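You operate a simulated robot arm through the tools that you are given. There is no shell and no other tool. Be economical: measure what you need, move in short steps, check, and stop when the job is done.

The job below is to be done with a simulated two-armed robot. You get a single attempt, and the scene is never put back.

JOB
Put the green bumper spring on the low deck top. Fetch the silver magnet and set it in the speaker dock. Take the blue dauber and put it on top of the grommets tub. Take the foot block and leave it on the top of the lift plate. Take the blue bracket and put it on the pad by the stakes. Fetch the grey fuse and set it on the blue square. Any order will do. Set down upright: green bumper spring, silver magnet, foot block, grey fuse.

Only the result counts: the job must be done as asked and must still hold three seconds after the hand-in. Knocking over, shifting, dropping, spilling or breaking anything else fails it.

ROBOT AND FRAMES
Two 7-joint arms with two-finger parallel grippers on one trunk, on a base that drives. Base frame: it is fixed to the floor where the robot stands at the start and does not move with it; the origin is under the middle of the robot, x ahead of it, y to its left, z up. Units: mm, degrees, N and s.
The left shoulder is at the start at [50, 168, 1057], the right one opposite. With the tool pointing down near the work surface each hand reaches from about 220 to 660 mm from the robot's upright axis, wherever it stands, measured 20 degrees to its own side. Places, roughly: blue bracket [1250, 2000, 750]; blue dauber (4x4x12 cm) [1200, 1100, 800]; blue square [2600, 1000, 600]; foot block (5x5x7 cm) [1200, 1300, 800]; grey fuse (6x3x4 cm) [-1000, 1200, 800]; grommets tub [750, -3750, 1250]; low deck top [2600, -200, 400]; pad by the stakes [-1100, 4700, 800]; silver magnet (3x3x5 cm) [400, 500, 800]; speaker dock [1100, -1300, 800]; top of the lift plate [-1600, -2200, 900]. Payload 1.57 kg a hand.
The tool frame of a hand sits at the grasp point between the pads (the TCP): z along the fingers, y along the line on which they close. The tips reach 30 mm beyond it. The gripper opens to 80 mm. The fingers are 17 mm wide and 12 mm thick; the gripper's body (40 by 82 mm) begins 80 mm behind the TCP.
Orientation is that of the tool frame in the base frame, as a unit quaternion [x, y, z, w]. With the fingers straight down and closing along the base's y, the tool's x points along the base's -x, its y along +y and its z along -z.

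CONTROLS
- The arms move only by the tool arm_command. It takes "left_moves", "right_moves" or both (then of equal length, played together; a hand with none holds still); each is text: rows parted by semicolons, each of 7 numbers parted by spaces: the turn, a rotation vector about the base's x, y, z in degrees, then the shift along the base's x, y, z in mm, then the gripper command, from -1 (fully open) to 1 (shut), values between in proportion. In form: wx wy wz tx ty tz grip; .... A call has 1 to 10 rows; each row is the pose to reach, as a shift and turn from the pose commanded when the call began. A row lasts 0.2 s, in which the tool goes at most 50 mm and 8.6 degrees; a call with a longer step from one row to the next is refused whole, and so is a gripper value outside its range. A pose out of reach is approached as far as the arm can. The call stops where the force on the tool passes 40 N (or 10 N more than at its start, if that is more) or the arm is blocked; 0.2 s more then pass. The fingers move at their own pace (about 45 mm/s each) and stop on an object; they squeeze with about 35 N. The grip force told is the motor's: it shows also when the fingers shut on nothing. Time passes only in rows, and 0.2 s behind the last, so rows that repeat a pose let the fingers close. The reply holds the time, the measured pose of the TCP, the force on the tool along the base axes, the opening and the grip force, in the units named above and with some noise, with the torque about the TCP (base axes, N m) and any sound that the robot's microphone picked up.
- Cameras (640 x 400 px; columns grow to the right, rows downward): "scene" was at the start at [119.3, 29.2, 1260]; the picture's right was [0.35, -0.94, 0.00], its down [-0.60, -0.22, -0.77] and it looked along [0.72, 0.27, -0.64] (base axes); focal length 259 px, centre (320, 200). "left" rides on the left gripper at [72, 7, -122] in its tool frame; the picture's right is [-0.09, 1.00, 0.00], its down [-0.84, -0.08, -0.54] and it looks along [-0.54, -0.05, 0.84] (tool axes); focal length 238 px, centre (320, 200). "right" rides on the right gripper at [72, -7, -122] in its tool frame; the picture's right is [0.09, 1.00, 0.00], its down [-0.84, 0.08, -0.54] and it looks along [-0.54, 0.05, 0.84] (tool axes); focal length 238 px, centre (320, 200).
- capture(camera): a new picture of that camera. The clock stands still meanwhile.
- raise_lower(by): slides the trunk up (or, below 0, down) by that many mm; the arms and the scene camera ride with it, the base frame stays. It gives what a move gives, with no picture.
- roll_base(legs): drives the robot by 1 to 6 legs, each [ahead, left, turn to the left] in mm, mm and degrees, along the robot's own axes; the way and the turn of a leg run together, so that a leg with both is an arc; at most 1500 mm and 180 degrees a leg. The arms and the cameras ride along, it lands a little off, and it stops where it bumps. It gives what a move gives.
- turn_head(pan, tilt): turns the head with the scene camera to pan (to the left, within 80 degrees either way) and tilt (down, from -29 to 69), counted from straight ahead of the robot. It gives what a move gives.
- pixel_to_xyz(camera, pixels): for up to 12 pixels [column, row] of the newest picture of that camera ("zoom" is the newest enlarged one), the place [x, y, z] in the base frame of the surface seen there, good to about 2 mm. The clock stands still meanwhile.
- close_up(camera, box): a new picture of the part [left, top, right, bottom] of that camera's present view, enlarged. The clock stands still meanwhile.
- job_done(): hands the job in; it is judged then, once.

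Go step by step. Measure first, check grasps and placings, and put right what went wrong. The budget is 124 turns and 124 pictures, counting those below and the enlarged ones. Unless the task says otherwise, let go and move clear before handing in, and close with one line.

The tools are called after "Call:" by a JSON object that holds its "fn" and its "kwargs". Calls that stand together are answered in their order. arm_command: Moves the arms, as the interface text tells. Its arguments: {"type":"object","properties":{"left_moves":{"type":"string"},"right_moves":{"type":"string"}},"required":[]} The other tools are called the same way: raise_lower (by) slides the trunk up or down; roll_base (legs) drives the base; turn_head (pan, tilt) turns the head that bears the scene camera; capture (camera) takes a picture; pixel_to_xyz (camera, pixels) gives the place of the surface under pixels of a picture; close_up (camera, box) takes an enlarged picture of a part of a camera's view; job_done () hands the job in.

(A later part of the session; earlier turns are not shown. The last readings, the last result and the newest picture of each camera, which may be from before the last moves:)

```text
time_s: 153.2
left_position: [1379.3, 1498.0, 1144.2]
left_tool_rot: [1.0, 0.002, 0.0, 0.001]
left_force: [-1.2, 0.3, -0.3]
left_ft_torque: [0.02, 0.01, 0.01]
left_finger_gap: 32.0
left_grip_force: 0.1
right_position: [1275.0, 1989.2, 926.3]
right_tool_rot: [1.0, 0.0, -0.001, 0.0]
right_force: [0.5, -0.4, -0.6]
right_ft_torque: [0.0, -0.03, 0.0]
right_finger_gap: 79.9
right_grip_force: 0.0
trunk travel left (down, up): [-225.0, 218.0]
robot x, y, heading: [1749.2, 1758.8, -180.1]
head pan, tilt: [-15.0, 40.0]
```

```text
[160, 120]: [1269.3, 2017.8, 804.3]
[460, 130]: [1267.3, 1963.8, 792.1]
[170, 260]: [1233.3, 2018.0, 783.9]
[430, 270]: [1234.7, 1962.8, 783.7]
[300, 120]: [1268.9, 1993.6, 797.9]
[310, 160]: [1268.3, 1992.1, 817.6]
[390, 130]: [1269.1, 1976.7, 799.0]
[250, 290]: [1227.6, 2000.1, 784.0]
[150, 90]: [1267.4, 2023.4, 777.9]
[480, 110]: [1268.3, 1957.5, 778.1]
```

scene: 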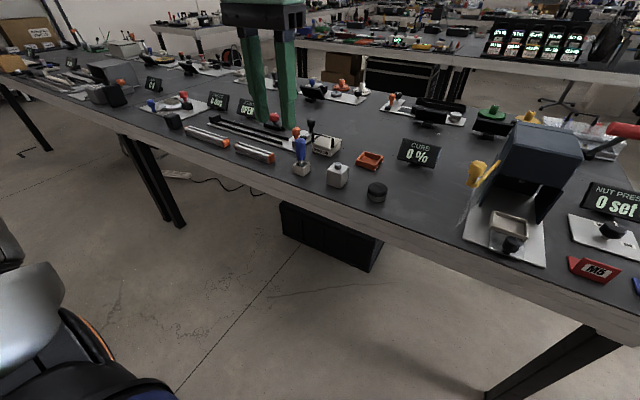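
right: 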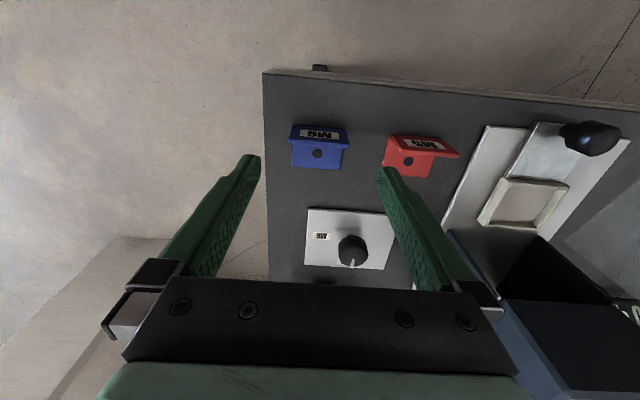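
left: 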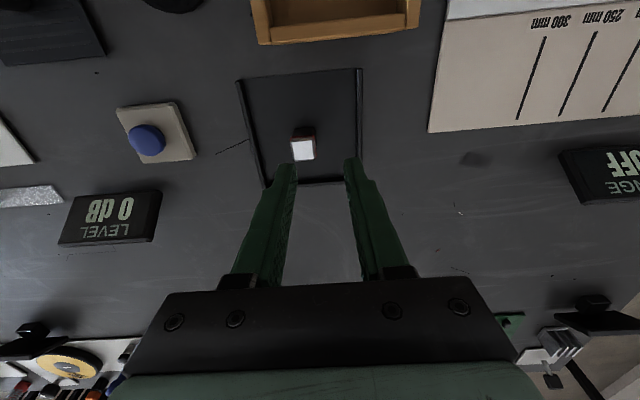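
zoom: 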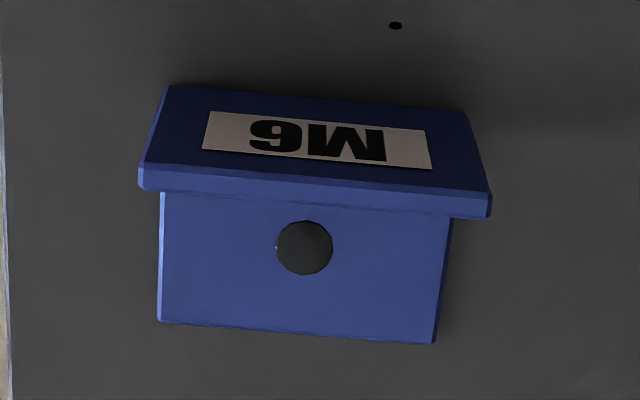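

Bracket width y≈1960–2020, centred at 1990. Descending at x 1260 and closing on its sides, then slow lift.

Call:
{"fn": "arm_command", "kwargs": {"right_moves": "0 0 0 -15 1 -30 -1; 0 0 0 -15 1 -70 -1; 0 0 0 -15 1 -100 -1; 0 0 0 -15 1 -113 -1; 0 0 0 -15 1 -113 1; 0 0 0 -15 1 -113 1; 0 0 0 -15 1 -113 1; 0 0 0 -15 1 -113 1; 0 0 0 -15 1 -113 1; 0 0 0 -15 1 -113 1"}}

Call:
{"fn": "arm_command", "kwargs": {"right_moves": "0 0 0 0 0 3 1; 0 0 0 0 0 6 1; 0 0 0 0 0 10 1; 0 0 0 0 0 20 1; 0 0 0 0 0 40 1; 0 0 0 0 0 70 1; 0 0 0 0 0 110 1; 0 0 0 0 0 150 1; 0 0 0 0 0 190 1; 0 0 0 0 0 230 1"}}

Call:
{"fn": "capture", "kwargs": {"camera": "right"}}

```text
time_s: 155.4
left_position: [1379.6, 1499.0, 1143.9]
left_tool_rot: [1.0, 0.001, 0.0, 0.0]
left_force: [1.2, -0.7, 0.6]
left_ft_torque: [-0.02, 0.0, -0.01]
left_finger_gap: 32.1
left_grip_force: 0.0
right_position: [1259.3, 1990.4, 814.4]
right_tool_rot: [1.0, -0.001, -0.001, 0.0]
right_force: [0.1, -0.3, 0.2]
right_ft_torque: [-0.03, 0.03, 0.02]
right_finger_gap: 59.6
right_grip_force: 35.0
trunk travel left (down, up): [-225.0, 218.0]
robot x, y, heading: [1749.8, 1756.4, -180.1]
head pan, tilt: [-15.0, 40.0]
```

```text
time_s: 157.6
left_position: [1380.6, 1498.9, 1145.1]
left_tool_rot: [1.0, 0.0, -0.001, -0.001]
left_force: [0.7, 0.2, 0.0]
left_ft_torque: [0.03, 0.03, -0.02]
left_finger_gap: 32.1
left_grip_force: 0.0
right_position: [1258.3, 1990.4, 1044.6]
right_tool_rot: [1.0, 0.0, -0.001, 0.0]
right_force: [0.3, -0.5, -0.6]
right_ft_torque: [-0.03, -0.02, 0.01]
right_finger_gap: 59.4
right_grip_force: 34.4
trunk travel left (down, up): [-225.0, 218.0]
robot x, y, heading: [1751.4, 1755.0, -179.8]
head pan, tilt: [-15.0, 40.0]
```

```text
64 pictures are left
```

right: 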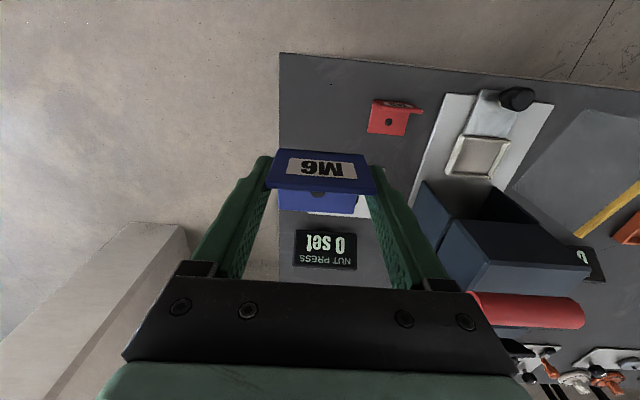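

Bracket is held (gap 59.4). A pillar stands near the bench's left end; I'll back off, turn to look along that way.

Call:
{"fn": "roll_base", "kwargs": {"legs": [[-250, 0, 0], [0, 0, -60]]}}

Call:
{"fn": "turn_head", "kwargs": {"pan": 0, "tilt": 22}}

Call:
{"fn": "capture", "kwargs": {"camera": "scene"}}

```text
time_s: 162.1
left_position: [1589.4, 1946.1, 1144.9]
left_tool_rot: [0.867, -0.498, 0.0, 0.0]
left_force: [0.2, 0.1, 0.3]
left_ft_torque: [0.03, 0.03, -0.01]
left_finger_gap: 32.2
left_grip_force: 0.0
right_position: [1951.4, 2299.4, 1045.6]
right_tool_rot: [0.868, -0.497, -0.001, 0.0]
right_force: [-0.8, 0.0, -1.4]
right_ft_torque: [-0.01, 0.0, -0.02]
right_finger_gap: 59.3
right_grip_force: 35.0
trunk travel left (down, up): [-225.0, 218.0]
robot x, y, heading: [1997.0, 1758.7, 120.1]
head pan, tilt: [-15.0, 40.0]
```

```text
time_s: 162.9
left_position: [1588.7, 1946.9, 1144.2]
left_tool_rot: [0.868, -0.497, -0.001, 0.0]
left_force: [0.6, 0.3, -0.2]
left_ft_torque: [-0.02, 0.02, 0.01]
left_finger_gap: 32.0
left_grip_force: 0.0
right_position: [1951.5, 2299.2, 1044.7]
right_tool_rot: [0.868, -0.497, 0.0, 0.0]
right_force: [1.1, 0.8, -0.6]
right_ft_torque: [-0.02, -0.01, -0.02]
right_finger_gap: 59.5
right_grip_force: 34.8
trunk travel left (down, up): [-225.0, 218.0]
robot x, y, heading: [1996.3, 1757.8, 120.3]
head pan, tilt: [0.0, 22.0]
```

```text
63 pictures are left
```

scene: 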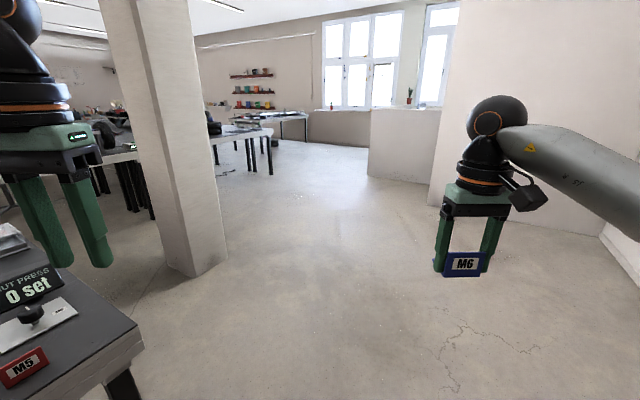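

Measuring the pillar and the tables beyond.

Call:
{"fn": "pixel_to_xyz", "kwargs": {"camera": "scene", "pixels": [[195, 277], [228, 255], [165, 240], [272, 172], [213, 138], [248, 120], [155, 215], [268, 140], [370, 172], [135, 160], [142, 340], [290, 118]]}}

Call:
{"fn": "close_up", "kwargs": {"camera": "scene", "box": [180, 70, 340, 170]}}

```text
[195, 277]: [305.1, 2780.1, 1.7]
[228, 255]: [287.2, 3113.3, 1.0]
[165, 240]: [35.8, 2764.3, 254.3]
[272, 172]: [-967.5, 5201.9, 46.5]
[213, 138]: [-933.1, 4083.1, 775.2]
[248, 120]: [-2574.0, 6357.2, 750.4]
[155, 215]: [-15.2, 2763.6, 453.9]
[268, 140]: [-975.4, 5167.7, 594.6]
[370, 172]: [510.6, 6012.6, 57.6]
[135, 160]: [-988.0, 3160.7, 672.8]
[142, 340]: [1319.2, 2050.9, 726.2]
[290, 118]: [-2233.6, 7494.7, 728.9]
```

```text
4.00 times, centred on (260, 120) of scene
```

zoom: 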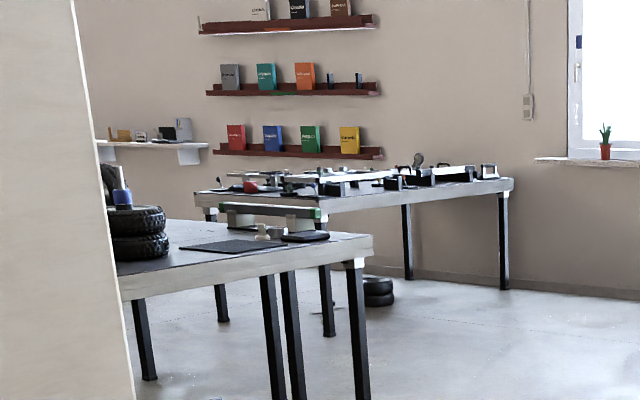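

Pillar occupies x −40…305, y 2765…3115; the target table's edge is at x≈−933 and ends near y 5200. Routing wide around the pillar.

Call:
{"fn": "roll_base", "kwargs": {"legs": [[972, -158, 0], [972, -158, 0], [0, 0, 60], [850, -435, 0], [800, -435, 0]]}}

Call:
{"fn": "turn_head", "kwargs": {"pan": -5, "tilt": 30}}

Call:
{"fn": "capture", "kwargs": {"camera": "scene"}}

```text
time_s: 184.3
left_position: [-736.7, 4213.8, 1144.2]
left_tool_rot: [1.0, -0.013, -0.001, 0.0]
left_force: [-0.3, 0.1, -0.3]
left_ft_torque: [-0.04, 0.01, 0.01]
left_finger_gap: 32.0
left_grip_force: 0.1
right_position: [-844.2, 4709.0, 1043.6]
right_tool_rot: [1.0, -0.014, 0.001, 0.0]
right_force: [-0.4, 0.5, 0.0]
right_ft_torque: [0.01, -0.02, 0.0]
right_finger_gap: 59.4
right_grip_force: 34.9
trunk travel left (down, up): [-225.0, 218.0]
robot x, y, heading: [-360.8, 4465.5, 178.3]
head pan, tilt: [0.0, 22.0]
```

```text
time_s: 185.0
left_position: [-735.7, 4215.2, 1144.2]
left_tool_rot: [1.0, -0.013, -0.001, 0.0]
left_force: [-0.7, 0.3, 0.1]
left_ft_torque: [0.0, 0.03, 0.0]
left_finger_gap: 32.3
left_grip_force: 0.0
right_position: [-845.1, 4709.5, 1044.4]
right_tool_rot: [1.0, -0.014, -0.002, 0.0]
right_force: [-0.2, 0.4, -0.4]
right_ft_torque: [-0.03, -0.01, 0.0]
right_finger_gap: 59.3
right_grip_force: 35.0
trunk travel left (down, up): [-225.0, 218.0]
robot x, y, heading: [-362.0, 4460.7, 178.2]
head pan, tilt: [-5.0, 30.0]
```

```text
61 pictures are left
```

scene: 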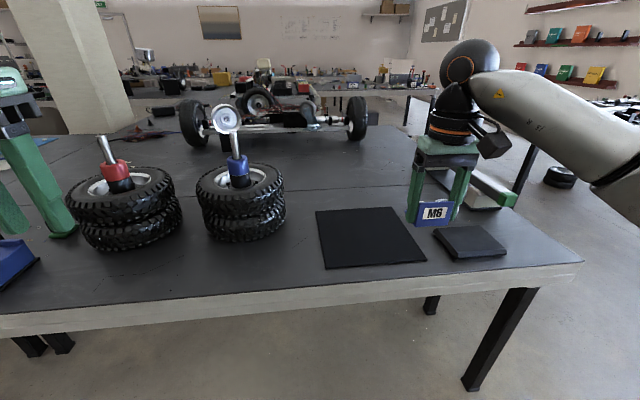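

Candidate pads: flat square mat (370,237) and small slab (470,242). Measuring both.

Call:
{"fn": "pixel_to_xyz", "kwargs": {"camera": "scene", "pixels": [[316, 211], [390, 207], [426, 262], [326, 268], [370, 237], [470, 240], [435, 230], [508, 252], [485, 190], [455, 258], [240, 240], [440, 175]]}}

Call:
{"fn": "close_up", "kwargs": {"camera": "scene", "box": [300, 150, 560, 300]}}

Call:
{"fn": "capture", "kwargs": {"camera": "right"}}

```text
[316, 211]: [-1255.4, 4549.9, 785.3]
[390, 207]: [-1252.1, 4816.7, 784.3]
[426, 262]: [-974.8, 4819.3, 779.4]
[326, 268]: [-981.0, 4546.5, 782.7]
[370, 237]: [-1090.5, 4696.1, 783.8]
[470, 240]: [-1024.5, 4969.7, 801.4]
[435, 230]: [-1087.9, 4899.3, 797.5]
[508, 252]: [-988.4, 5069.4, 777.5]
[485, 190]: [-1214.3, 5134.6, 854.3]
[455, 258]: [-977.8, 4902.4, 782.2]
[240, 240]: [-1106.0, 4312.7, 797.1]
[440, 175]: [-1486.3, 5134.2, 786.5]
```

```text
2.46 times, centred on (430, 225) of scene
```

zoom: 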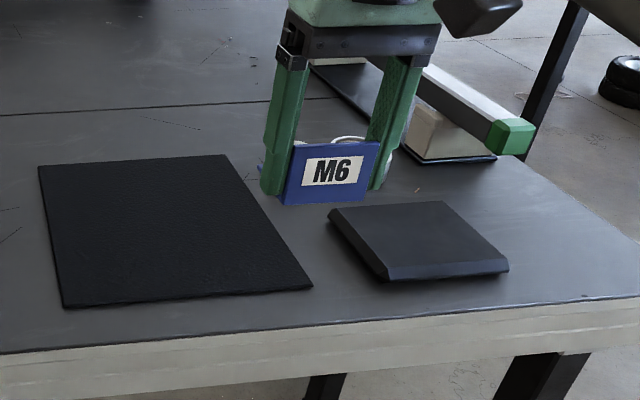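

```text
59 pictures are left
```

right: 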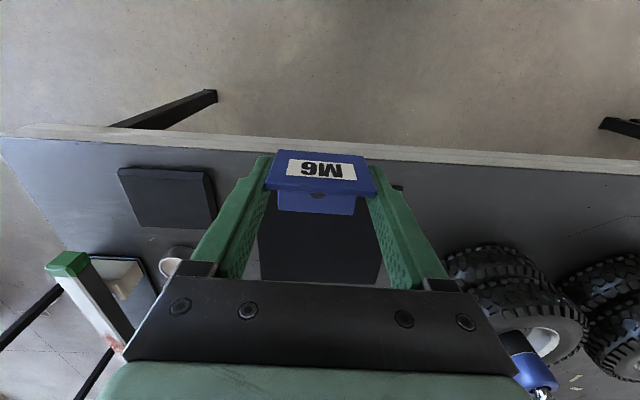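

The mat's centre is [−1115, 4683], matching the pad. Raising the left hand clear of the wheel stakes, then moving 235 mm ahead.

Call:
{"fn": "arm_command", "kwargs": {"left_moves": "0 0 0 15 0 40 0.2; 0 0 0 40 0 80 0.2; 0 0 0 70 0 115 0.2"}}

Call:
{"fn": "roll_base", "kwargs": {"legs": [[235, 0, 1.7]]}}

Call:
{"fn": "capture", "kwargs": {"camera": "right"}}

```text
time_s: 185.8
left_position: [-661.2, 4216.6, 1237.2]
left_tool_rot: [1.0, -0.014, -0.001, -0.001]
left_force: [0.2, 0.2, -0.6]
left_ft_torque: [-0.01, 0.02, -0.01]
left_finger_gap: 32.2
left_grip_force: 0.0
left hand out of reach, approached as far as the arm can: row 3
right_position: [-844.0, 4709.6, 1044.5]
right_tool_rot: [1.0, -0.014, -0.001, 0.001]
right_force: [0.3, -0.9, -0.3]
right_ft_torque: [0.02, 0.02, -0.04]
right_finger_gap: 59.3
right_grip_force: 34.6
trunk travel left (down, up): [-225.0, 218.0]
robot x, y, heading: [-364.2, 4464.0, 178.3]
head pan, tilt: [-5.0, 30.0]
```

```text
time_s: 187.5
left_position: [-891.6, 4211.1, 1236.6]
left_tool_rot: [1.0, 0.001, -0.002, -0.001]
left_force: [-0.8, 0.8, -0.9]
left_ft_torque: [0.04, -0.04, -0.01]
left_finger_gap: 32.1
left_grip_force: 0.0
right_position: [-1086.2, 4699.6, 1043.2]
right_tool_rot: [1.0, -0.001, 0.0, -0.001]
right_force: [-0.5, 0.2, -2.3]
right_ft_torque: [0.01, 0.01, 0.01]
right_finger_gap: 59.5
right_grip_force: 35.3
trunk travel left (down, up): [-225.0, 218.0]
robot x, y, heading: [-594.4, 4461.8, 179.9]
head pan, tilt: [-5.0, 30.0]
```

```text
58 pictures are left
```

right: 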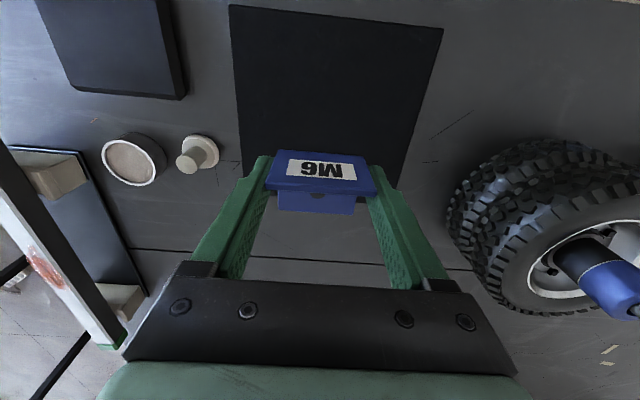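

Hand is over the mat. Lowering the bracket to the mat (TCP ≈ 820) and checking force.

Call:
{"fn": "arm_command", "kwargs": {"right_moves": "0 0 0 -10 -8 -40 1; 0 0 0 -10 -8 -80 1; 0 0 0 -10 -8 -120 1; 0 0 0 -10 -8 -160 1; 0 0 0 -10 -8 -190 1; 0 0 0 -10 -8 -210 1; 0 0 0 -10 -8 -219 1; 0 0 0 -10 -8 -221 1"}}

Call:
{"fn": "capture", "kwargs": {"camera": "right"}}

```text
time_s: 189.3
left_position: [-891.7, 4212.0, 1236.6]
left_tool_rot: [1.0, 0.002, -0.002, -0.001]
left_force: [-0.4, -0.2, -1.3]
left_ft_torque: [-0.03, -0.03, 0.01]
left_finger_gap: 32.1
left_grip_force: 0.0
right_position: [-1095.4, 4691.5, 824.4]
right_tool_rot: [1.0, 0.0, -0.002, 0.0]
right_force: [-0.7, 0.3, -1.0]
right_ft_torque: [0.01, 0.02, 0.02]
right_finger_gap: 59.4
right_grip_force: 35.4
trunk travel left (down, up): [-225.0, 218.0]
robot x, y, heading: [-598.1, 4462.4, 179.8]
head pan, tilt: [-5.0, 30.0]
```

```text
57 pictures are left
```

right: 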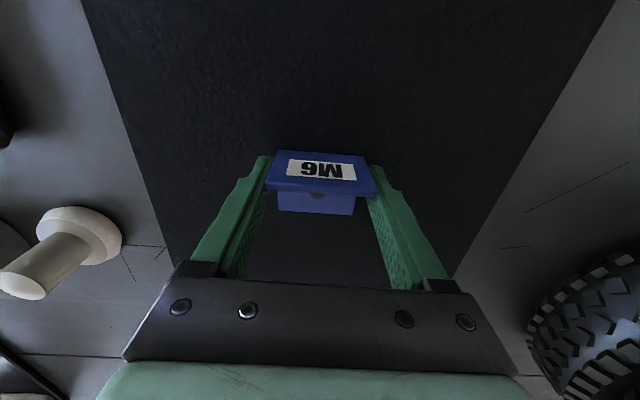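

Over the mat, about 4 mm up. Lowering 4–5 mm, releasing, rising.

Call:
{"fn": "arm_command", "kwargs": {"right_moves": "0 0 0 0 0 -3 1; 0 0 0 0 0 -5 1; 0 0 0 0 0 -5 -0.85; 0 0 0 0 0 -5 -0.85; 0 0 0 0 0 -5 -0.85; 0 0 0 0 0 15 -0.85; 0 0 0 0 0 60 -0.85; 0 0 0 0 0 105 -0.85; 0 0 0 0 0 150 -0.85; 0 0 0 0 0 195 -0.85"}}

Call:
{"fn": "capture", "kwargs": {"camera": "right"}}

```text
time_s: 191.5
left_position: [-891.6, 4211.7, 1237.8]
left_tool_rot: [1.0, 0.001, -0.002, -0.002]
left_force: [0.5, 0.2, -0.4]
left_ft_torque: [-0.01, 0.01, -0.01]
left_finger_gap: 31.9
left_grip_force: 0.1
right_position: [-1093.5, 4691.4, 1020.2]
right_tool_rot: [1.0, 0.0, 0.0, 0.0]
right_force: [0.2, -0.4, 0.4]
right_ft_torque: [0.02, 0.01, 0.04]
right_finger_gap: 74.0
right_grip_force: 0.2
trunk travel left (down, up): [-225.0, 218.0]
robot x, y, heading: [-594.8, 4465.3, 180.3]
head pan, tilt: [-5.0, 30.0]
```

```text
56 pictures are left
```

right: 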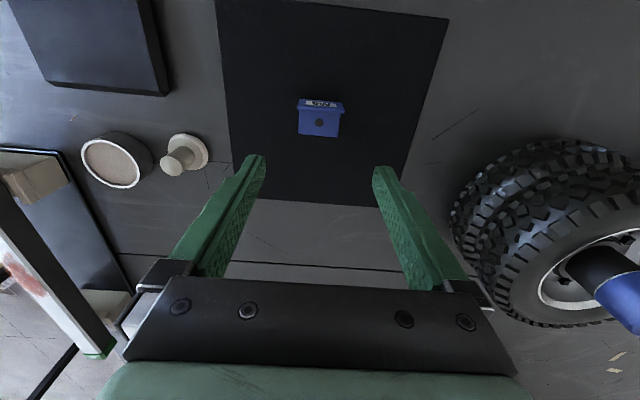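

Bracket sits on the mat. Next the fuse: retracting hands and strafing between table and pillar (gap ~890 mm) facing −x.

Call:
{"fn": "arm_command", "kwargs": {"right_moves": "0 0 0 40 0 20 -0.85; 0 0 0 85 0 40 -0.85; 0 0 0 130 0 50 -0.85; 0 0 0 175 0 50 -0.85; 0 0 0 210 0 50 -0.85; 0 0 0 230 0 50 -0.85"}}

Call:
{"fn": "roll_base", "kwargs": {"legs": [[-110, 0, -0.3], [0, 1450, 0], [0, 1450, 0]]}}

Call:
{"fn": "turn_head", "kwargs": {"pan": 5, "tilt": 35}}

Call:
{"fn": "capture", "kwargs": {"camera": "scene"}}

```text
time_s: 192.9
left_position: [-891.7, 4212.2, 1237.3]
left_tool_rot: [1.0, 0.0, -0.002, -0.001]
left_force: [0.6, 0.9, 0.0]
left_ft_torque: [-0.02, 0.0, -0.01]
left_finger_gap: 31.8
left_grip_force: 0.1
right_position: [-868.0, 4690.4, 1069.5]
right_tool_rot: [1.0, 0.0, -0.001, 0.0]
right_force: [0.1, -0.1, 0.3]
right_ft_torque: [0.01, -0.03, -0.01]
right_finger_gap: 73.9
right_grip_force: 0.0
trunk travel left (down, up): [-225.0, 218.0]
robot x, y, heading: [-593.6, 4468.0, 180.2]
head pan, tilt: [-5.0, 30.0]
```

```text
time_s: 207.7
left_position: [-736.6, 1319.6, 1236.1]
left_tool_rot: [1.0, 0.006, -0.002, -0.001]
left_force: [0.1, 0.4, 0.1]
left_ft_torque: [-0.03, -0.01, -0.01]
left_finger_gap: 32.1
left_grip_force: 0.0
right_position: [-719.1, 1798.6, 1069.5]
right_tool_rot: [1.0, 0.007, -0.001, 0.0]
right_force: [0.0, 1.1, -0.3]
right_ft_torque: [0.03, -0.02, -0.01]
right_finger_gap: 74.1
right_grip_force: 0.1
trunk travel left (down, up): [-225.0, 218.0]
robot x, y, heading: [-440.1, 1576.8, -179.0]
head pan, tilt: [-5.0, 30.0]
```

```text
time_s: 208.4
left_position: [-736.3, 1320.0, 1236.0]
left_tool_rot: [1.0, 0.007, -0.002, -0.001]
left_force: [-0.2, 1.1, 0.2]
left_ft_torque: [0.01, 0.0, -0.04]
left_finger_gap: 31.9
left_grip_force: 0.0
right_position: [-719.2, 1798.6, 1069.5]
right_tool_rot: [1.0, 0.007, 0.0, 0.0]
right_force: [0.2, 0.8, 0.0]
right_ft_torque: [0.03, 0.0, 0.0]
right_finger_gap: 73.9
right_grip_force: 0.1
trunk travel left (down, up): [-225.0, 218.0]
robot x, y, heading: [-442.6, 1576.7, -179.1]
head pan, tilt: [5.0, 35.0]
```

```text
55 pictures are left
```

scene: 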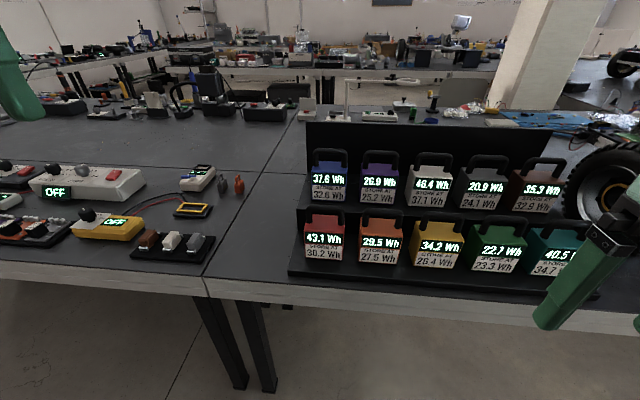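

Fuses: brown, white, grey on a black tray at (200,243). Zooming and measuring.

Call:
{"fn": "close_up", "kwargs": {"camera": "scene", "box": [110, 160, 270, 270]}}

Call:
{"fn": "pixel_to_xyz", "kwargs": {"camera": "zoom", "pixels": [[365, 315], [350, 345], [390, 315], [250, 310], [150, 310], [330, 385], [420, 330], [355, 310], [380, 300], [205, 190], [220, 230], [510, 115]]}}

```text
3.64 times, centred on (190, 215) of scene
```

zoom: 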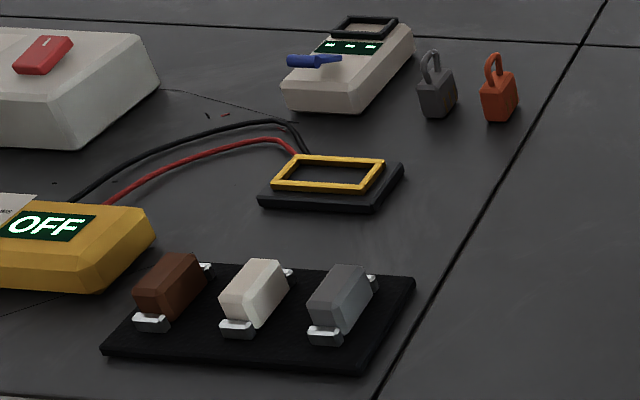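

```text
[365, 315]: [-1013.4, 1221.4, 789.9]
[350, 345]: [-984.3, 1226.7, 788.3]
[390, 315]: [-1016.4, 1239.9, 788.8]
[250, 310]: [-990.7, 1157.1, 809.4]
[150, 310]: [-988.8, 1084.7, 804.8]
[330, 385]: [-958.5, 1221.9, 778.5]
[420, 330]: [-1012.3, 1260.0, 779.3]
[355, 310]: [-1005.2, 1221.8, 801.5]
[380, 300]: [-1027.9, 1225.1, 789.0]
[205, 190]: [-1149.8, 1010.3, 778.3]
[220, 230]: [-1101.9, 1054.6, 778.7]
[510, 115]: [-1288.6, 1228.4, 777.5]
```

Grey fuse centre ≈ [−1005,1207], long axis along x, held between small clips. Positioning right hand above it.

Call:
{"fn": "roll_base", "kwargs": {"legs": [[0, 600, -1], [70, 0, 0]]}}

Call:
{"fn": "arm_command", "kwargs": {"right_moves": "0 0 0 -40 0 -10 -1; 0 0 0 -80 0 -30 -1; 0 0 0 -120 0 -60 -1; 0 0 0 -160 0 -90 -1; 0 0 0 -190 0 -120 -1; 0 0 0 -205 0 -150 -1"}}

Call:
{"fn": "capture", "kwargs": {"camera": "right"}}

```text
time_s: 212.4
left_position: [-808.6, 717.6, 1237.0]
left_tool_rot: [1.0, -0.002, -0.002, -0.001]
left_force: [-0.2, 0.0, -0.7]
left_ft_torque: [0.02, 0.0, 0.01]
left_finger_gap: 32.0
left_grip_force: 0.1
right_position: [-783.9, 1197.3, 1069.8]
right_tool_rot: [1.0, -0.002, 0.0, 0.0]
right_force: [0.0, -0.8, -0.5]
right_ft_torque: [0.03, 0.01, 0.02]
right_finger_gap: 74.0
right_grip_force: 0.2
trunk travel left (down, up): [-225.0, 218.0]
robot x, y, heading: [-510.2, 974.3, 179.8]
head pan, tilt: [5.0, 35.0]
```

```text
time_s: 213.8
left_position: [-807.8, 718.5, 1236.2]
left_tool_rot: [1.0, -0.002, -0.001, -0.001]
left_force: [-0.4, 0.2, -0.4]
left_ft_torque: [-0.02, 0.05, -0.02]
left_finger_gap: 32.0
left_grip_force: 0.1
right_position: [-986.7, 1197.0, 919.4]
right_tool_rot: [1.0, -0.002, -0.001, 0.0]
right_force: [0.0, 0.2, 0.2]
right_ft_torque: [0.01, 0.0, 0.02]
right_finger_gap: 80.2
right_grip_force: 0.0
trunk travel left (down, up): [-225.0, 218.0]
robot x, y, heading: [-510.3, 973.7, 179.7]
head pan, tilt: [5.0, 35.0]
```

```text
53 pictures are left
```

right: 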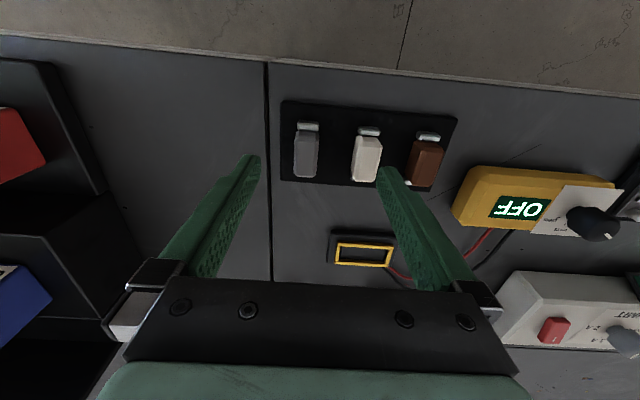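

Call:
{"fn": "close_up", "kwargs": {"camera": "right", "box": [260, 90, 400, 200]}}

Call:
{"fn": "pixel_to_xyz", "kwargs": {"camera": "right", "pixels": [[306, 150], [306, 135], [306, 165], [298, 150], [314, 150], [307, 126], [306, 175], [290, 178], [353, 155], [382, 158], [330, 150], [306, 180]]}}

```text
3.64 times, centred on (330, 145) of right
```

zoom: 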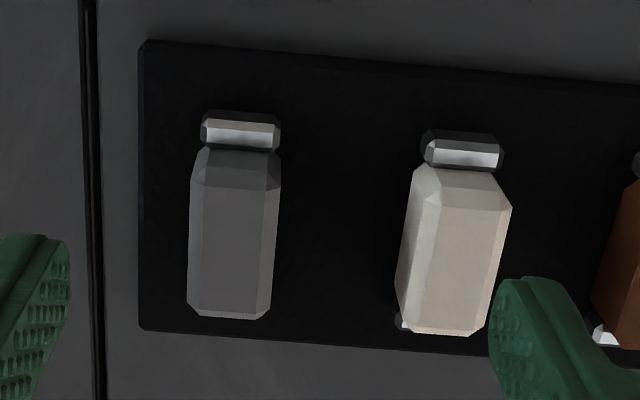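

```text
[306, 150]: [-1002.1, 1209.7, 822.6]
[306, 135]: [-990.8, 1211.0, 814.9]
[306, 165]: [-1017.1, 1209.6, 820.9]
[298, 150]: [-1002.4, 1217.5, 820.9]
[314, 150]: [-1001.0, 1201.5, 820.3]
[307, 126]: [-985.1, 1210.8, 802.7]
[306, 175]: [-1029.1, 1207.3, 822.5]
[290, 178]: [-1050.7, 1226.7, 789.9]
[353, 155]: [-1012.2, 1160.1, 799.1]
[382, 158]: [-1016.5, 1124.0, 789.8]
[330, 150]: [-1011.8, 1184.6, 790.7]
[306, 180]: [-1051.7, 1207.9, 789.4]
```

Fuse centre [−1008,1209], top 822; white neighbour's edge at y≈1165, so I'll descend with a 46 mm opening. Then close and lift slowly.

Call:
{"fn": "arm_command", "kwargs": {"right_moves": "0 0 0 -21 12 0 -0.15; 0 0 0 -21 12 -20 -0.15; 0 0 0 -21 12 -30 -0.15; 0 0 0 -21 12 -65 -0.15; 0 0 0 -21 12 -85 -0.15; 0 0 0 -21 12 -96 -0.15; 0 0 0 -21 12 -96 1; 0 0 0 -21 12 -96 1; 0 0 0 -21 12 -96 1; 0 0 0 -21 12 -96 1"}}

Call:
{"fn": "arm_command", "kwargs": {"right_moves": "0 0 0 0 0 0 1; 0 0 0 0 0 0 1; 0 0 0 0 0 3 1; 0 0 0 0 0 6 1; 0 0 0 0 0 10 1; 0 0 0 0 0 15 1; 0 0 0 0 0 20 1"}}

Call:
{"fn": "capture", "kwargs": {"camera": "right"}}

```text
time_s: 216.0
left_position: [-807.5, 717.2, 1237.1]
left_tool_rot: [1.0, -0.002, -0.001, -0.001]
left_force: [-1.0, 0.4, -0.5]
left_ft_torque: [0.0, 0.0, 0.01]
left_finger_gap: 31.8
left_grip_force: 0.1
right_position: [-1008.6, 1210.1, 822.3]
right_tool_rot: [1.0, -0.002, 0.0, 0.0]
right_force: [0.3, 1.0, 0.4]
right_ft_torque: [0.03, 0.02, 0.0]
right_finger_gap: 22.9
right_grip_force: 34.8
trunk travel left (down, up): [-225.0, 218.0]
robot x, y, heading: [-510.1, 967.6, 179.7]
head pan, tilt: [5.0, 35.0]
```

```text
time_s: 217.6
left_position: [-806.8, 718.3, 1236.5]
left_tool_rot: [1.0, -0.002, -0.001, -0.001]
left_force: [-0.1, 0.8, -0.1]
left_ft_torque: [0.0, -0.01, -0.03]
left_finger_gap: 32.0
left_grip_force: 0.0
right_position: [-1007.2, 1211.5, 844.2]
right_tool_rot: [1.0, -0.003, -0.001, 0.0]
right_force: [-0.5, 0.5, -1.1]
right_ft_torque: [0.01, 0.03, -0.02]
right_finger_gap: 22.5
right_grip_force: 35.3
trunk travel left (down, up): [-225.0, 218.0]
robot x, y, heading: [-511.3, 971.9, 179.5]
head pan, tilt: [5.0, 35.0]
```

```text
51 pictures are left
```

right: 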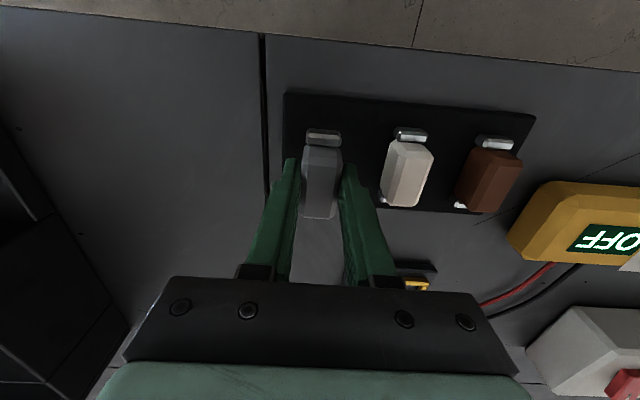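

Fuse lifted clear. Raising and retracting it, then reversing the known route around the pillar.

Call:
{"fn": "arm_command", "kwargs": {"right_moves": "0 0 0 0 0 30 1; 0 0 0 0 0 70 1; 0 0 0 0 0 110 1; 0 0 0 30 0 150 1; 0 0 0 65 0 180 1; 0 0 0 100 0 200 1; 0 0 0 140 0 210 1; 0 0 0 180 0 210 1; 0 0 0 210 0 210 1; 0 0 0 225 0 210 1"}}

Call:
{"fn": "roll_base", "kwargs": {"legs": [[-10, 0, 0.5], [0, -1450, 0]]}}

```text
time_s: 219.8
left_position: [-806.7, 719.3, 1236.3]
left_tool_rot: [1.0, -0.002, -0.001, -0.002]
left_force: [-0.7, -0.6, 0.3]
left_ft_torque: [0.01, -0.02, 0.01]
left_finger_gap: 31.9
left_grip_force: 0.1
right_position: [-782.5, 1210.4, 1054.1]
right_tool_rot: [1.0, -0.003, -0.001, 0.0]
right_force: [0.9, 0.2, -0.3]
right_ft_torque: [0.01, -0.03, 0.0]
right_finger_gap: 22.7
right_grip_force: 35.1
trunk travel left (down, up): [-225.0, 218.0]
robot x, y, heading: [-512.3, 970.7, 179.8]
head pan, tilt: [5.0, 35.0]
```

```text
time_s: 227.3
left_position: [-812.6, 2140.2, 1237.4]
left_tool_rot: [1.0, 0.015, -0.002, -0.001]
left_force: [-0.3, 0.3, 0.2]
left_ft_torque: [-0.01, -0.01, -0.01]
left_finger_gap: 31.9
left_grip_force: 0.0
right_position: [-805.6, 2633.4, 1054.3]
right_tool_rot: [1.0, 0.015, -0.001, -0.001]
right_force: [0.2, 0.3, -0.9]
right_ft_torque: [-0.01, 0.02, 0.0]
right_finger_gap: 23.2
right_grip_force: 34.6
trunk travel left (down, up): [-225.0, 218.0]
robot x, y, heading: [-524.6, 2403.4, -178.4]
head pan, tilt: [5.0, 35.0]
```

At [−525,2403]; continuing past the pillar and then out behind it.

Call:
{"fn": "roll_base", "kwargs": {"legs": [[-25, 0, -1.6], [0, -1000, 0], [0, -1000, 0], [-890, 400, 0], [-890, 400, 0], [0, 0, -180]]}}

Call:
{"fn": "turn_head", "kwargs": {"pan": -40, "tilt": 25}}

Call:
{"fn": "capture", "kwargs": {"camera": "scene"}}

```text
time_s: 254.4
left_position: [1594.6, 3867.2, 1236.1]
left_tool_rot: [-0.002, 1.0, -0.001, 0.001]
left_force: [-0.4, -0.1, 0.2]
left_ft_torque: [-0.01, -0.01, 0.0]
left_finger_gap: 32.4
left_grip_force: 0.0
right_position: [1572.5, 3376.1, 1055.2]
right_tool_rot: [-0.001, 1.0, 0.0, 0.002]
right_force: [0.6, -0.6, -1.1]
right_ft_torque: [0.01, -0.02, 0.0]
right_finger_gap: 23.1
right_grip_force: 34.8
trunk travel left (down, up): [-225.0, 218.0]
robot x, y, heading: [1295.8, 3612.6, 0.3]
head pan, tilt: [5.0, 35.0]
```

```text
time_s: 255.5
left_position: [1594.0, 3866.5, 1237.3]
left_tool_rot: [-0.001, 1.0, -0.001, 0.001]
left_force: [0.9, 0.6, -0.4]
left_ft_torque: [-0.01, 0.01, -0.03]
left_finger_gap: 32.0
left_grip_force: 0.1
right_position: [1572.8, 3376.1, 1056.2]
right_tool_rot: [0.0, 1.0, 0.0, 0.0]
right_force: [-0.4, 0.0, 0.1]
right_ft_torque: [0.01, 0.01, 0.02]
right_finger_gap: 23.0
right_grip_force: 35.2
trunk travel left (down, up): [-225.0, 218.0]
robot x, y, heading: [1298.7, 3613.9, 0.0]
head pan, tilt: [-40.0, 25.0]
```

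```text
50 pictures are left
```

scene: 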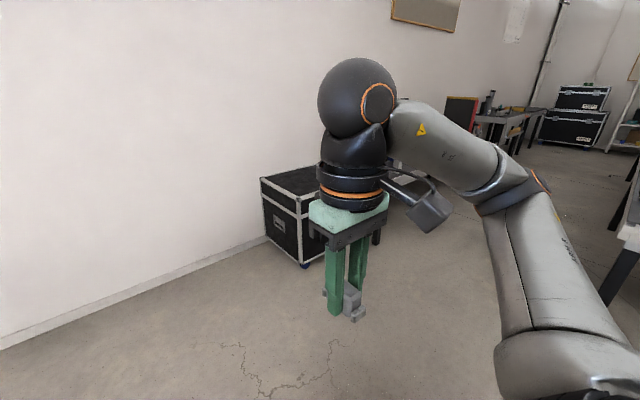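

Fuse held; way clear. Driving into the corridor to y≈1230.

Call:
{"fn": "roll_base", "kwargs": {"legs": [[652, -1313, 0], [0, -1070, 0]]}}

Call:
{"fn": "turn_head", "kwargs": {"pan": -15, "tilt": 40}}

Call:
{"fn": "capture", "kwargs": {"camera": "scene"}}

```text
time_s: 267.9
left_position: [2263.9, 1483.3, 1236.4]
left_tool_rot: [-0.007, 1.0, -0.001, 0.001]
left_force: [-0.3, -0.4, -0.5]
left_ft_torque: [-0.02, 0.01, -0.04]
left_finger_gap: 31.9
left_grip_force: 0.1
right_position: [2247.3, 992.7, 1055.4]
right_tool_rot: [-0.006, 1.0, 0.0, 0.001]
right_force: [0.6, -0.4, 0.4]
right_ft_torque: [-0.03, 0.0, -0.02]
right_finger_gap: 23.0
right_grip_force: 34.8
trunk travel left (down, up): [-225.0, 218.0]
robot x, y, heading: [1966.1, 1225.7, 0.8]
head pan, tilt: [-40.0, 25.0]
```

```text
time_s: 268.8
left_position: [2262.4, 1484.6, 1236.5]
left_tool_rot: [-0.007, 1.0, -0.002, 0.002]
left_force: [-0.4, 0.3, 0.2]
left_ft_torque: [-0.01, 0.03, 0.03]
left_finger_gap: 32.0
left_grip_force: 0.1
right_position: [2246.5, 992.1, 1054.4]
right_tool_rot: [-0.006, 1.0, 0.0, 0.001]
right_force: [0.1, -0.1, -0.5]
right_ft_torque: [0.02, -0.01, 0.0]
right_finger_gap: 22.9
right_grip_force: 34.8
trunk travel left (down, up): [-225.0, 218.0]
robot x, y, heading: [1968.0, 1228.2, 0.8]
head pan, tilt: [-15.0, 40.0]
```

```text
49 pictures are left
```

scene: 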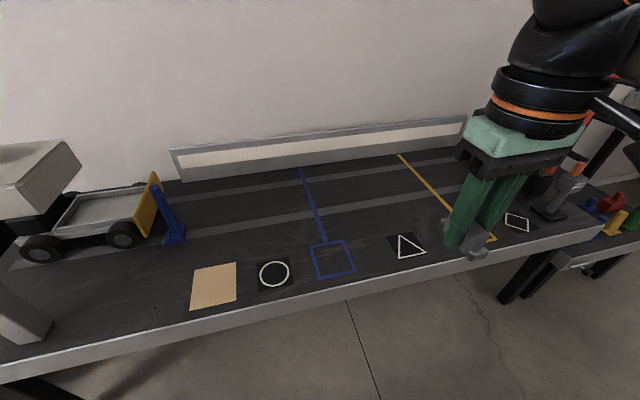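

Blue square visible at (332,260). Measuring it.

Call:
{"fn": "pixel_to_xyz", "kwargs": {"camera": "scene", "pixels": [[309, 245], [345, 239], [355, 270], [317, 279], [332, 260], [340, 300], [408, 247], [274, 274]]}}

```text
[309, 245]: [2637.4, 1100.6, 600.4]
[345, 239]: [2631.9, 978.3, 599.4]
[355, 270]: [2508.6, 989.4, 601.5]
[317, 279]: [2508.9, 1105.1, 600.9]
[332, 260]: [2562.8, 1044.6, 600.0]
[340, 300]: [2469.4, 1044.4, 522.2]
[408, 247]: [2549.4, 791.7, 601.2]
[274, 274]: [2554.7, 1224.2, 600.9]
```

Blue square centre [2570,1043,600]. Aligning the base, lowering the trunk 130 mm, then reaching out.

Call:
{"fn": "roll_base", "kwargs": {"legs": [[112, 45, -0.8]]}}

Call:
{"fn": "raise_lower", "kwargs": {"by": -130}}

Call:
{"fn": "arm_command", "kwargs": {"right_moves": "0 0 0 40 0 0 1; 0 0 0 80 0 -20 1; 0 0 0 120 0 -50 1; 0 0 0 160 0 -80 1; 0 0 0 195 0 -110 1; 0 0 0 208 0 -150 1; 0 0 0 208 0 -190 1"}}

Call:
{"fn": "capture", "kwargs": {"camera": "right"}}

```text
time_s: 270.1
left_position: [2379.2, 1525.0, 1237.6]
left_tool_rot: [0.001, 1.0, -0.002, 0.002]
left_force: [-0.2, -0.8, 0.0]
left_ft_torque: [-0.02, 0.0, 0.01]
left_finger_gap: 32.1
left_grip_force: 0.0
right_position: [2354.6, 1033.6, 1055.1]
right_tool_rot: [0.003, 1.0, 0.0, 0.001]
right_force: [-0.6, 0.9, -0.4]
right_ft_torque: [0.01, -0.02, 0.02]
right_finger_gap: 22.9
right_grip_force: 34.7
trunk travel left (down, up): [-225.0, 218.0]
robot x, y, heading: [2080.5, 1269.9, -0.2]
head pan, tilt: [-15.0, 40.0]
```

```text
time_s: 271.6
left_position: [2378.6, 1524.5, 1106.3]
left_tool_rot: [0.002, 1.0, -0.001, 0.002]
left_force: [-0.1, 0.6, 0.7]
left_ft_torque: [0.0, -0.02, 0.03]
left_finger_gap: 32.2
left_grip_force: 0.1
right_position: [2352.9, 1033.1, 924.8]
right_tool_rot: [0.002, 1.0, 0.0, 0.001]
right_force: [-1.1, 0.3, 0.2]
right_ft_torque: [0.0, 0.02, -0.02]
right_finger_gap: 23.1
right_grip_force: 34.8
trunk travel left (down, up): [-95.0, 348.0]
robot x, y, heading: [2083.4, 1275.4, -0.5]
head pan, tilt: [-15.0, 40.0]
```

```text
time_s: 273.2
left_position: [2378.1, 1524.1, 1106.3]
left_tool_rot: [0.001, 1.0, -0.001, 0.002]
left_force: [-0.1, -1.0, 0.2]
left_ft_torque: [-0.01, -0.03, 0.0]
left_finger_gap: 32.1
left_grip_force: 0.1
right_position: [2560.7, 1031.3, 735.6]
right_tool_rot: [0.001, 1.0, -0.001, 0.001]
right_force: [1.7, -0.2, -0.7]
right_ft_torque: [0.0, 0.02, 0.02]
right_finger_gap: 22.8
right_grip_force: 34.8
trunk travel left (down, up): [-95.0, 348.0]
robot x, y, heading: [2081.5, 1270.8, -0.4]
head pan, tilt: [-15.0, 40.0]
```

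```text
48 pictures are left
```

right: 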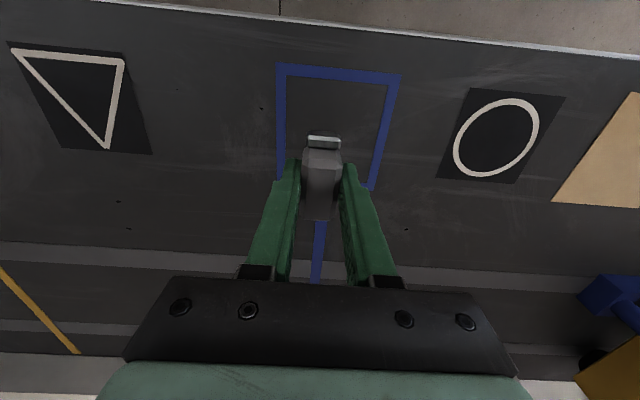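

Well aligned; shift +8,+11 and lower to ~633, release, rise.

Call:
{"fn": "arm_command", "kwargs": {"right_moves": "0 0 0 8 11 -20 1; 0 0 0 8 11 -50 1; 0 0 0 8 11 -80 1; 0 0 0 8 11 -95 1; 0 0 0 8 11 -100 1; 0 0 0 8 11 -102 1"}}

Call:
{"fn": "capture", "kwargs": {"camera": "right"}}

```text
time_s: 274.6
left_position: [2377.6, 1523.9, 1106.8]
left_tool_rot: [0.002, 1.0, -0.001, 0.001]
left_force: [0.0, -0.6, -0.7]
left_ft_torque: [0.01, 0.01, 0.04]
left_finger_gap: 32.1
left_grip_force: 0.1
right_position: [2568.7, 1044.1, 633.2]
right_tool_rot: [0.003, 1.0, -0.001, 0.002]
right_force: [0.8, 0.4, -0.2]
right_ft_torque: [-0.03, 0.01, 0.01]
right_finger_gap: 22.7
right_grip_force: 35.1
trunk travel left (down, up): [-95.0, 348.0]
robot x, y, heading: [2077.3, 1270.3, -0.7]
head pan, tilt: [-15.0, 40.0]
```

```text
47 pictures are left
```

right: 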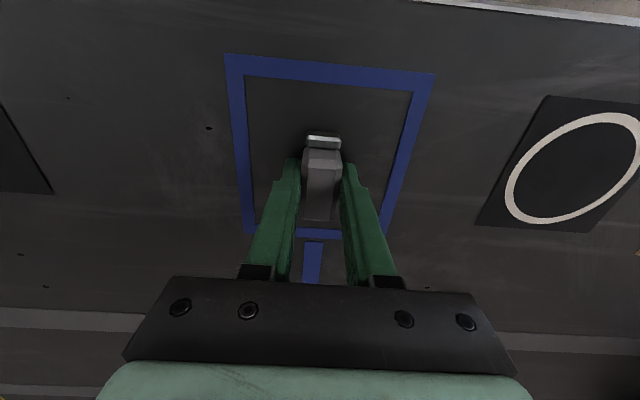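

Centred in the square. Lowering 2 mm more, release, rise.

Call:
{"fn": "arm_command", "kwargs": {"right_moves": "0 0 0 0 0 -1 1; 0 0 0 0 0 -2 1; 0 0 0 0 0 -2 0.2; 0 0 0 0 0 -2 0.2; 0 0 0 0 0 -2 0.2; 0 0 0 0 0 10 0.2; 0 0 0 0 0 40 0.2; 0 0 0 0 0 80 0.2; 0 0 0 0 0 125 0.2; 0 0 0 0 0 170 0.2"}}

Call:
{"fn": "capture", "kwargs": {"camera": "right"}}

Call:
{"fn": "close_up", "kwargs": {"camera": "right", "box": [250, 60, 410, 200]}}

```text
time_s: 276.8
left_position: [2377.9, 1524.4, 1106.5]
left_tool_rot: [0.002, 1.0, -0.001, 0.002]
left_force: [0.0, 0.1, 0.5]
left_ft_torque: [0.0, -0.03, 0.0]
left_finger_gap: 32.1
left_grip_force: 0.0
right_position: [2569.6, 1043.6, 804.2]
right_tool_rot: [0.002, 1.0, 0.001, 0.001]
right_force: [-0.8, -0.3, 0.0]
right_ft_torque: [-0.01, 0.05, 0.01]
right_finger_gap: 32.1
right_grip_force: 0.1
trunk travel left (down, up): [-95.0, 348.0]
robot x, y, heading: [2079.8, 1269.5, -0.5]
head pan, tilt: [-15.0, 40.0]
```

```text
46 pictures are left
```

right: 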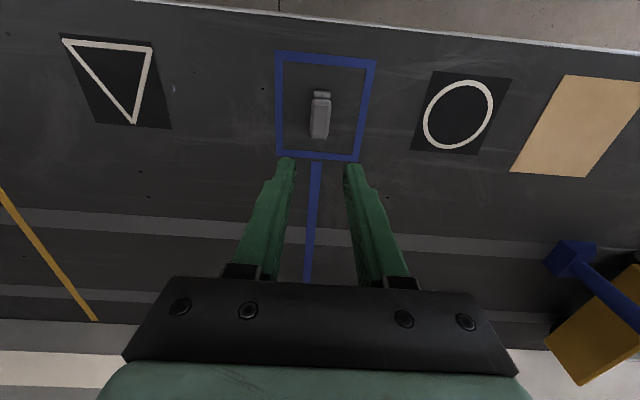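

```text
2.86 times, centred on (330, 130) of right
```

zoom: 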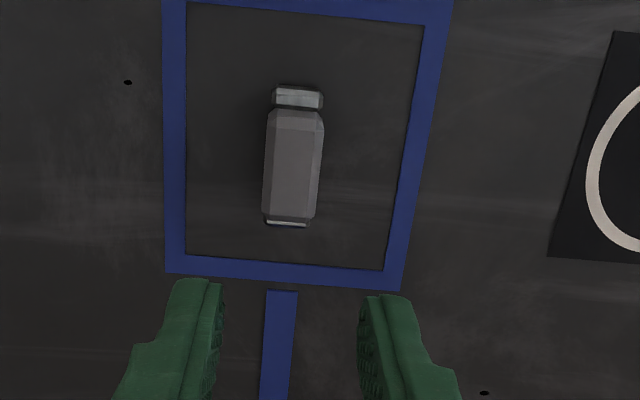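

Fuse upright in the blue square. Retracting, raising the trunk, and turning round to the bench for the foot block and dauber.

Call:
{"fn": "arm_command", "kwargs": {"right_moves": "0 0 0 -40 0 40 0.2; 0 0 0 -80 0 80 0.2; 0 0 0 -120 0 110 0.2; 0 0 0 -150 0 110 -1"}}

Call:
{"fn": "raise_lower", "kwargs": {"by": 130}}

Call:
{"fn": "roll_base", "kwargs": {"legs": [[-130, 0, 0], [0, 0, 180.5], [220, 230, 0]]}}

Call:
{"fn": "turn_head", "kwargs": {"pan": -10, "tilt": 50}}

Call:
{"fn": "capture", "kwargs": {"camera": "scene"}}

```text
refused: row 1 steps farther than a row can; nothing moved
```

```text
time_s: 278.4
left_position: [2377.4, 1523.7, 1237.1]
left_tool_rot: [0.002, 1.0, -0.001, 0.002]
left_force: [-0.2, 0.4, 0.7]
left_ft_torque: [-0.01, -0.01, 0.03]
left_finger_gap: 32.1
left_grip_force: 0.0
right_position: [2569.4, 1044.2, 932.7]
right_tool_rot: [0.003, 1.0, 0.0, 0.001]
right_force: [-0.6, 0.0, 0.9]
right_ft_torque: [-0.01, 0.02, 0.02]
right_finger_gap: 32.1
right_grip_force: 0.1
trunk travel left (down, up): [-225.0, 218.0]
robot x, y, heading: [2081.2, 1271.1, 0.1]
head pan, tilt: [-15.0, 40.0]
```

```text
refused: 180.5 is not a number from -180 to 180
```

```text
time_s: 279.1
left_position: [2378.4, 1524.3, 1236.4]
left_tool_rot: [0.001, 1.0, -0.001, 0.001]
left_force: [0.7, -0.5, 0.6]
left_ft_torque: [-0.01, -0.01, 0.01]
left_finger_gap: 32.1
left_grip_force: 0.1
right_position: [2568.5, 1044.1, 932.9]
right_tool_rot: [0.003, 1.0, 0.0, 0.001]
right_force: [0.1, -0.1, 0.3]
right_ft_torque: [-0.01, 0.0, 0.01]
right_finger_gap: 31.6
right_grip_force: 0.0
trunk travel left (down, up): [-225.0, 218.0]
robot x, y, heading: [2077.1, 1271.4, -0.5]
head pan, tilt: [-10.0, 50.0]
```

```text
44 pictures are left
```

scene: 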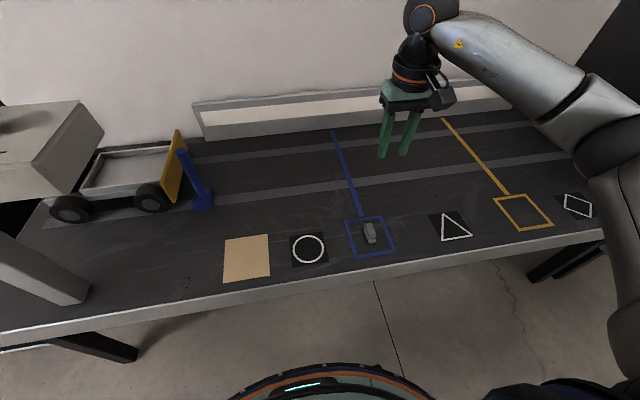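

Refused steps (too long / 180.5°); fuse stands fine. Repeating within limits.

Call:
{"fn": "arm_command", "kwargs": {"right_moves": "0 0 0 -30 0 30 0.2; 0 0 0 -60 0 60 0.2; 0 0 0 -95 0 90 0.2; 0 0 0 -130 0 110 0.2; 0 0 0 -150 0 120 -1"}}

Call:
{"fn": "roll_base", "kwargs": {"legs": [[-130, 0, 0], [0, 0, 180], [220, 230, 0]]}}

Call:
{"fn": "capture", "kwargs": {"camera": "scene"}}

Call:
{"fn": "capture", "kwargs": {"camera": "right"}}

```text
time_s: 280.3
left_position: [2376.9, 1523.3, 1236.7]
left_tool_rot: [0.002, 1.0, -0.001, 0.001]
left_force: [0.7, -0.7, -0.6]
left_ft_torque: [-0.01, 0.0, -0.01]
left_finger_gap: 32.0
left_grip_force: 0.1
right_position: [2419.0, 1045.2, 1053.2]
right_tool_rot: [0.003, 1.0, -0.001, 0.001]
right_force: [-0.1, -0.4, -0.1]
right_ft_torque: [0.02, -0.01, -0.04]
right_finger_gap: 66.1
right_grip_force: 0.0
trunk travel left (down, up): [-225.0, 218.0]
robot x, y, heading: [2077.7, 1272.1, -0.1]
head pan, tilt: [-10.0, 50.0]
```

```text
time_s: 290.5
left_position: [1413.4, 820.1, 1237.5]
left_tool_rot: [1.0, -0.026, -0.001, -0.002]
left_force: [-0.1, 0.7, -0.7]
left_ft_torque: [-0.01, 0.01, 0.0]
left_finger_gap: 32.1
left_grip_force: 0.1
right_position: [1396.3, 1301.1, 1053.8]
right_tool_rot: [1.0, -0.027, -0.001, 0.0]
right_force: [-0.3, 0.4, -0.5]
right_ft_torque: [0.0, -0.04, 0.0]
right_finger_gap: 80.2
right_grip_force: 0.1
trunk travel left (down, up): [-225.0, 218.0]
robot x, y, heading: [1722.6, 1057.3, 176.7]
head pan, tilt: [-10.0, 50.0]
```

```text
43 pictures are left
```

scene: 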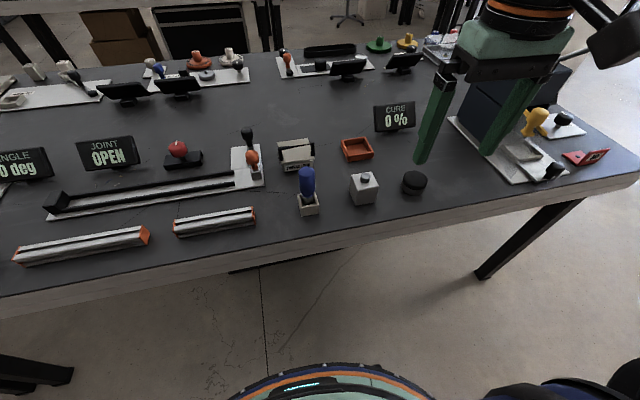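

```text
42 pictures are left
```

right: 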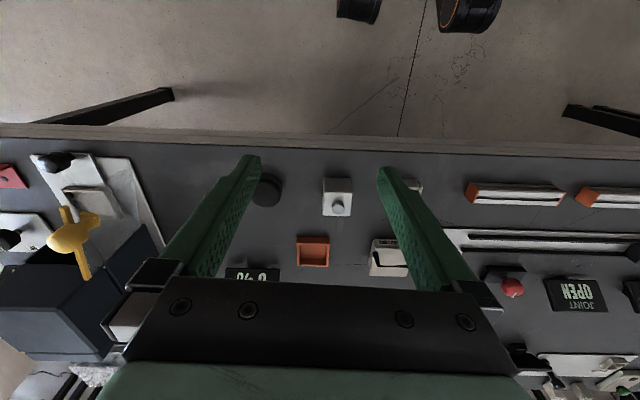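

Foot block (scene 365,187) is the cube with a bolt top. Squaring the heading and measuring it.

Call:
{"fn": "roll_base", "kwargs": {"legs": [[0, 0, 3.3]]}}

Call:
{"fn": "arm_command", "kwargs": {"right_moves": "0 0 0 -30 -10 -30 -1; 0 0 0 -70 -10 -50 -1; 0 0 0 -105 -10 -80 -1; 0 0 0 -130 -10 -110 -1"}}

Call:
{"fn": "capture", "kwargs": {"camera": "right"}}

```text
time_s: 291.4
left_position: [1427.8, 802.7, 1236.8]
left_tool_rot: [1.0, 0.002, -0.002, -0.002]
left_force: [-0.3, -0.4, 0.3]
left_ft_torque: [0.01, -0.01, -0.01]
left_finger_gap: 32.0
left_grip_force: 0.1
right_position: [1381.9, 1282.7, 1054.1]
right_tool_rot: [1.0, 0.002, 0.0, 0.0]
right_force: [0.3, 0.1, -0.6]
right_ft_torque: [-0.02, -0.01, 0.0]
right_finger_gap: 80.0
right_grip_force: 0.0
trunk travel left (down, up): [-225.0, 218.0]
robot x, y, heading: [1722.4, 1060.0, -179.9]
head pan, tilt: [-10.0, 50.0]
```

```text
time_s: 292.4
left_position: [1427.3, 803.3, 1236.0]
left_tool_rot: [1.0, 0.002, -0.002, -0.001]
left_force: [0.0, -1.1, -1.1]
left_ft_torque: [0.01, 0.0, 0.01]
left_finger_gap: 32.0
left_grip_force: 0.1
right_position: [1253.1, 1272.1, 944.8]
right_tool_rot: [1.0, 0.001, -0.001, 0.0]
right_force: [-0.6, 0.2, 0.1]
right_ft_torque: [-0.01, 0.02, 0.0]
right_finger_gap: 80.1
right_grip_force: 0.1
trunk travel left (down, up): [-225.0, 218.0]
robot x, y, heading: [1723.5, 1061.1, -180.0]
head pan, tilt: [-10.0, 50.0]
```

```text
41 pictures are left
```

right: 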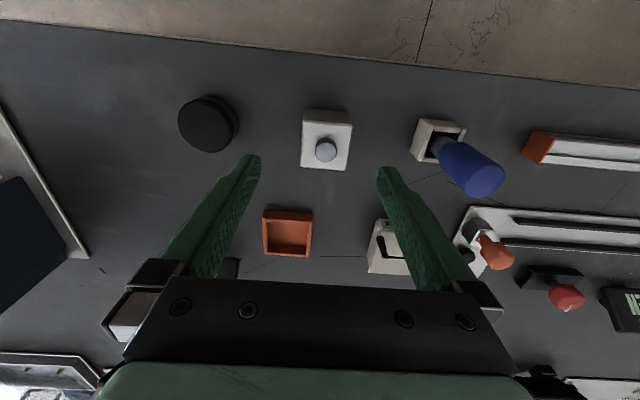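

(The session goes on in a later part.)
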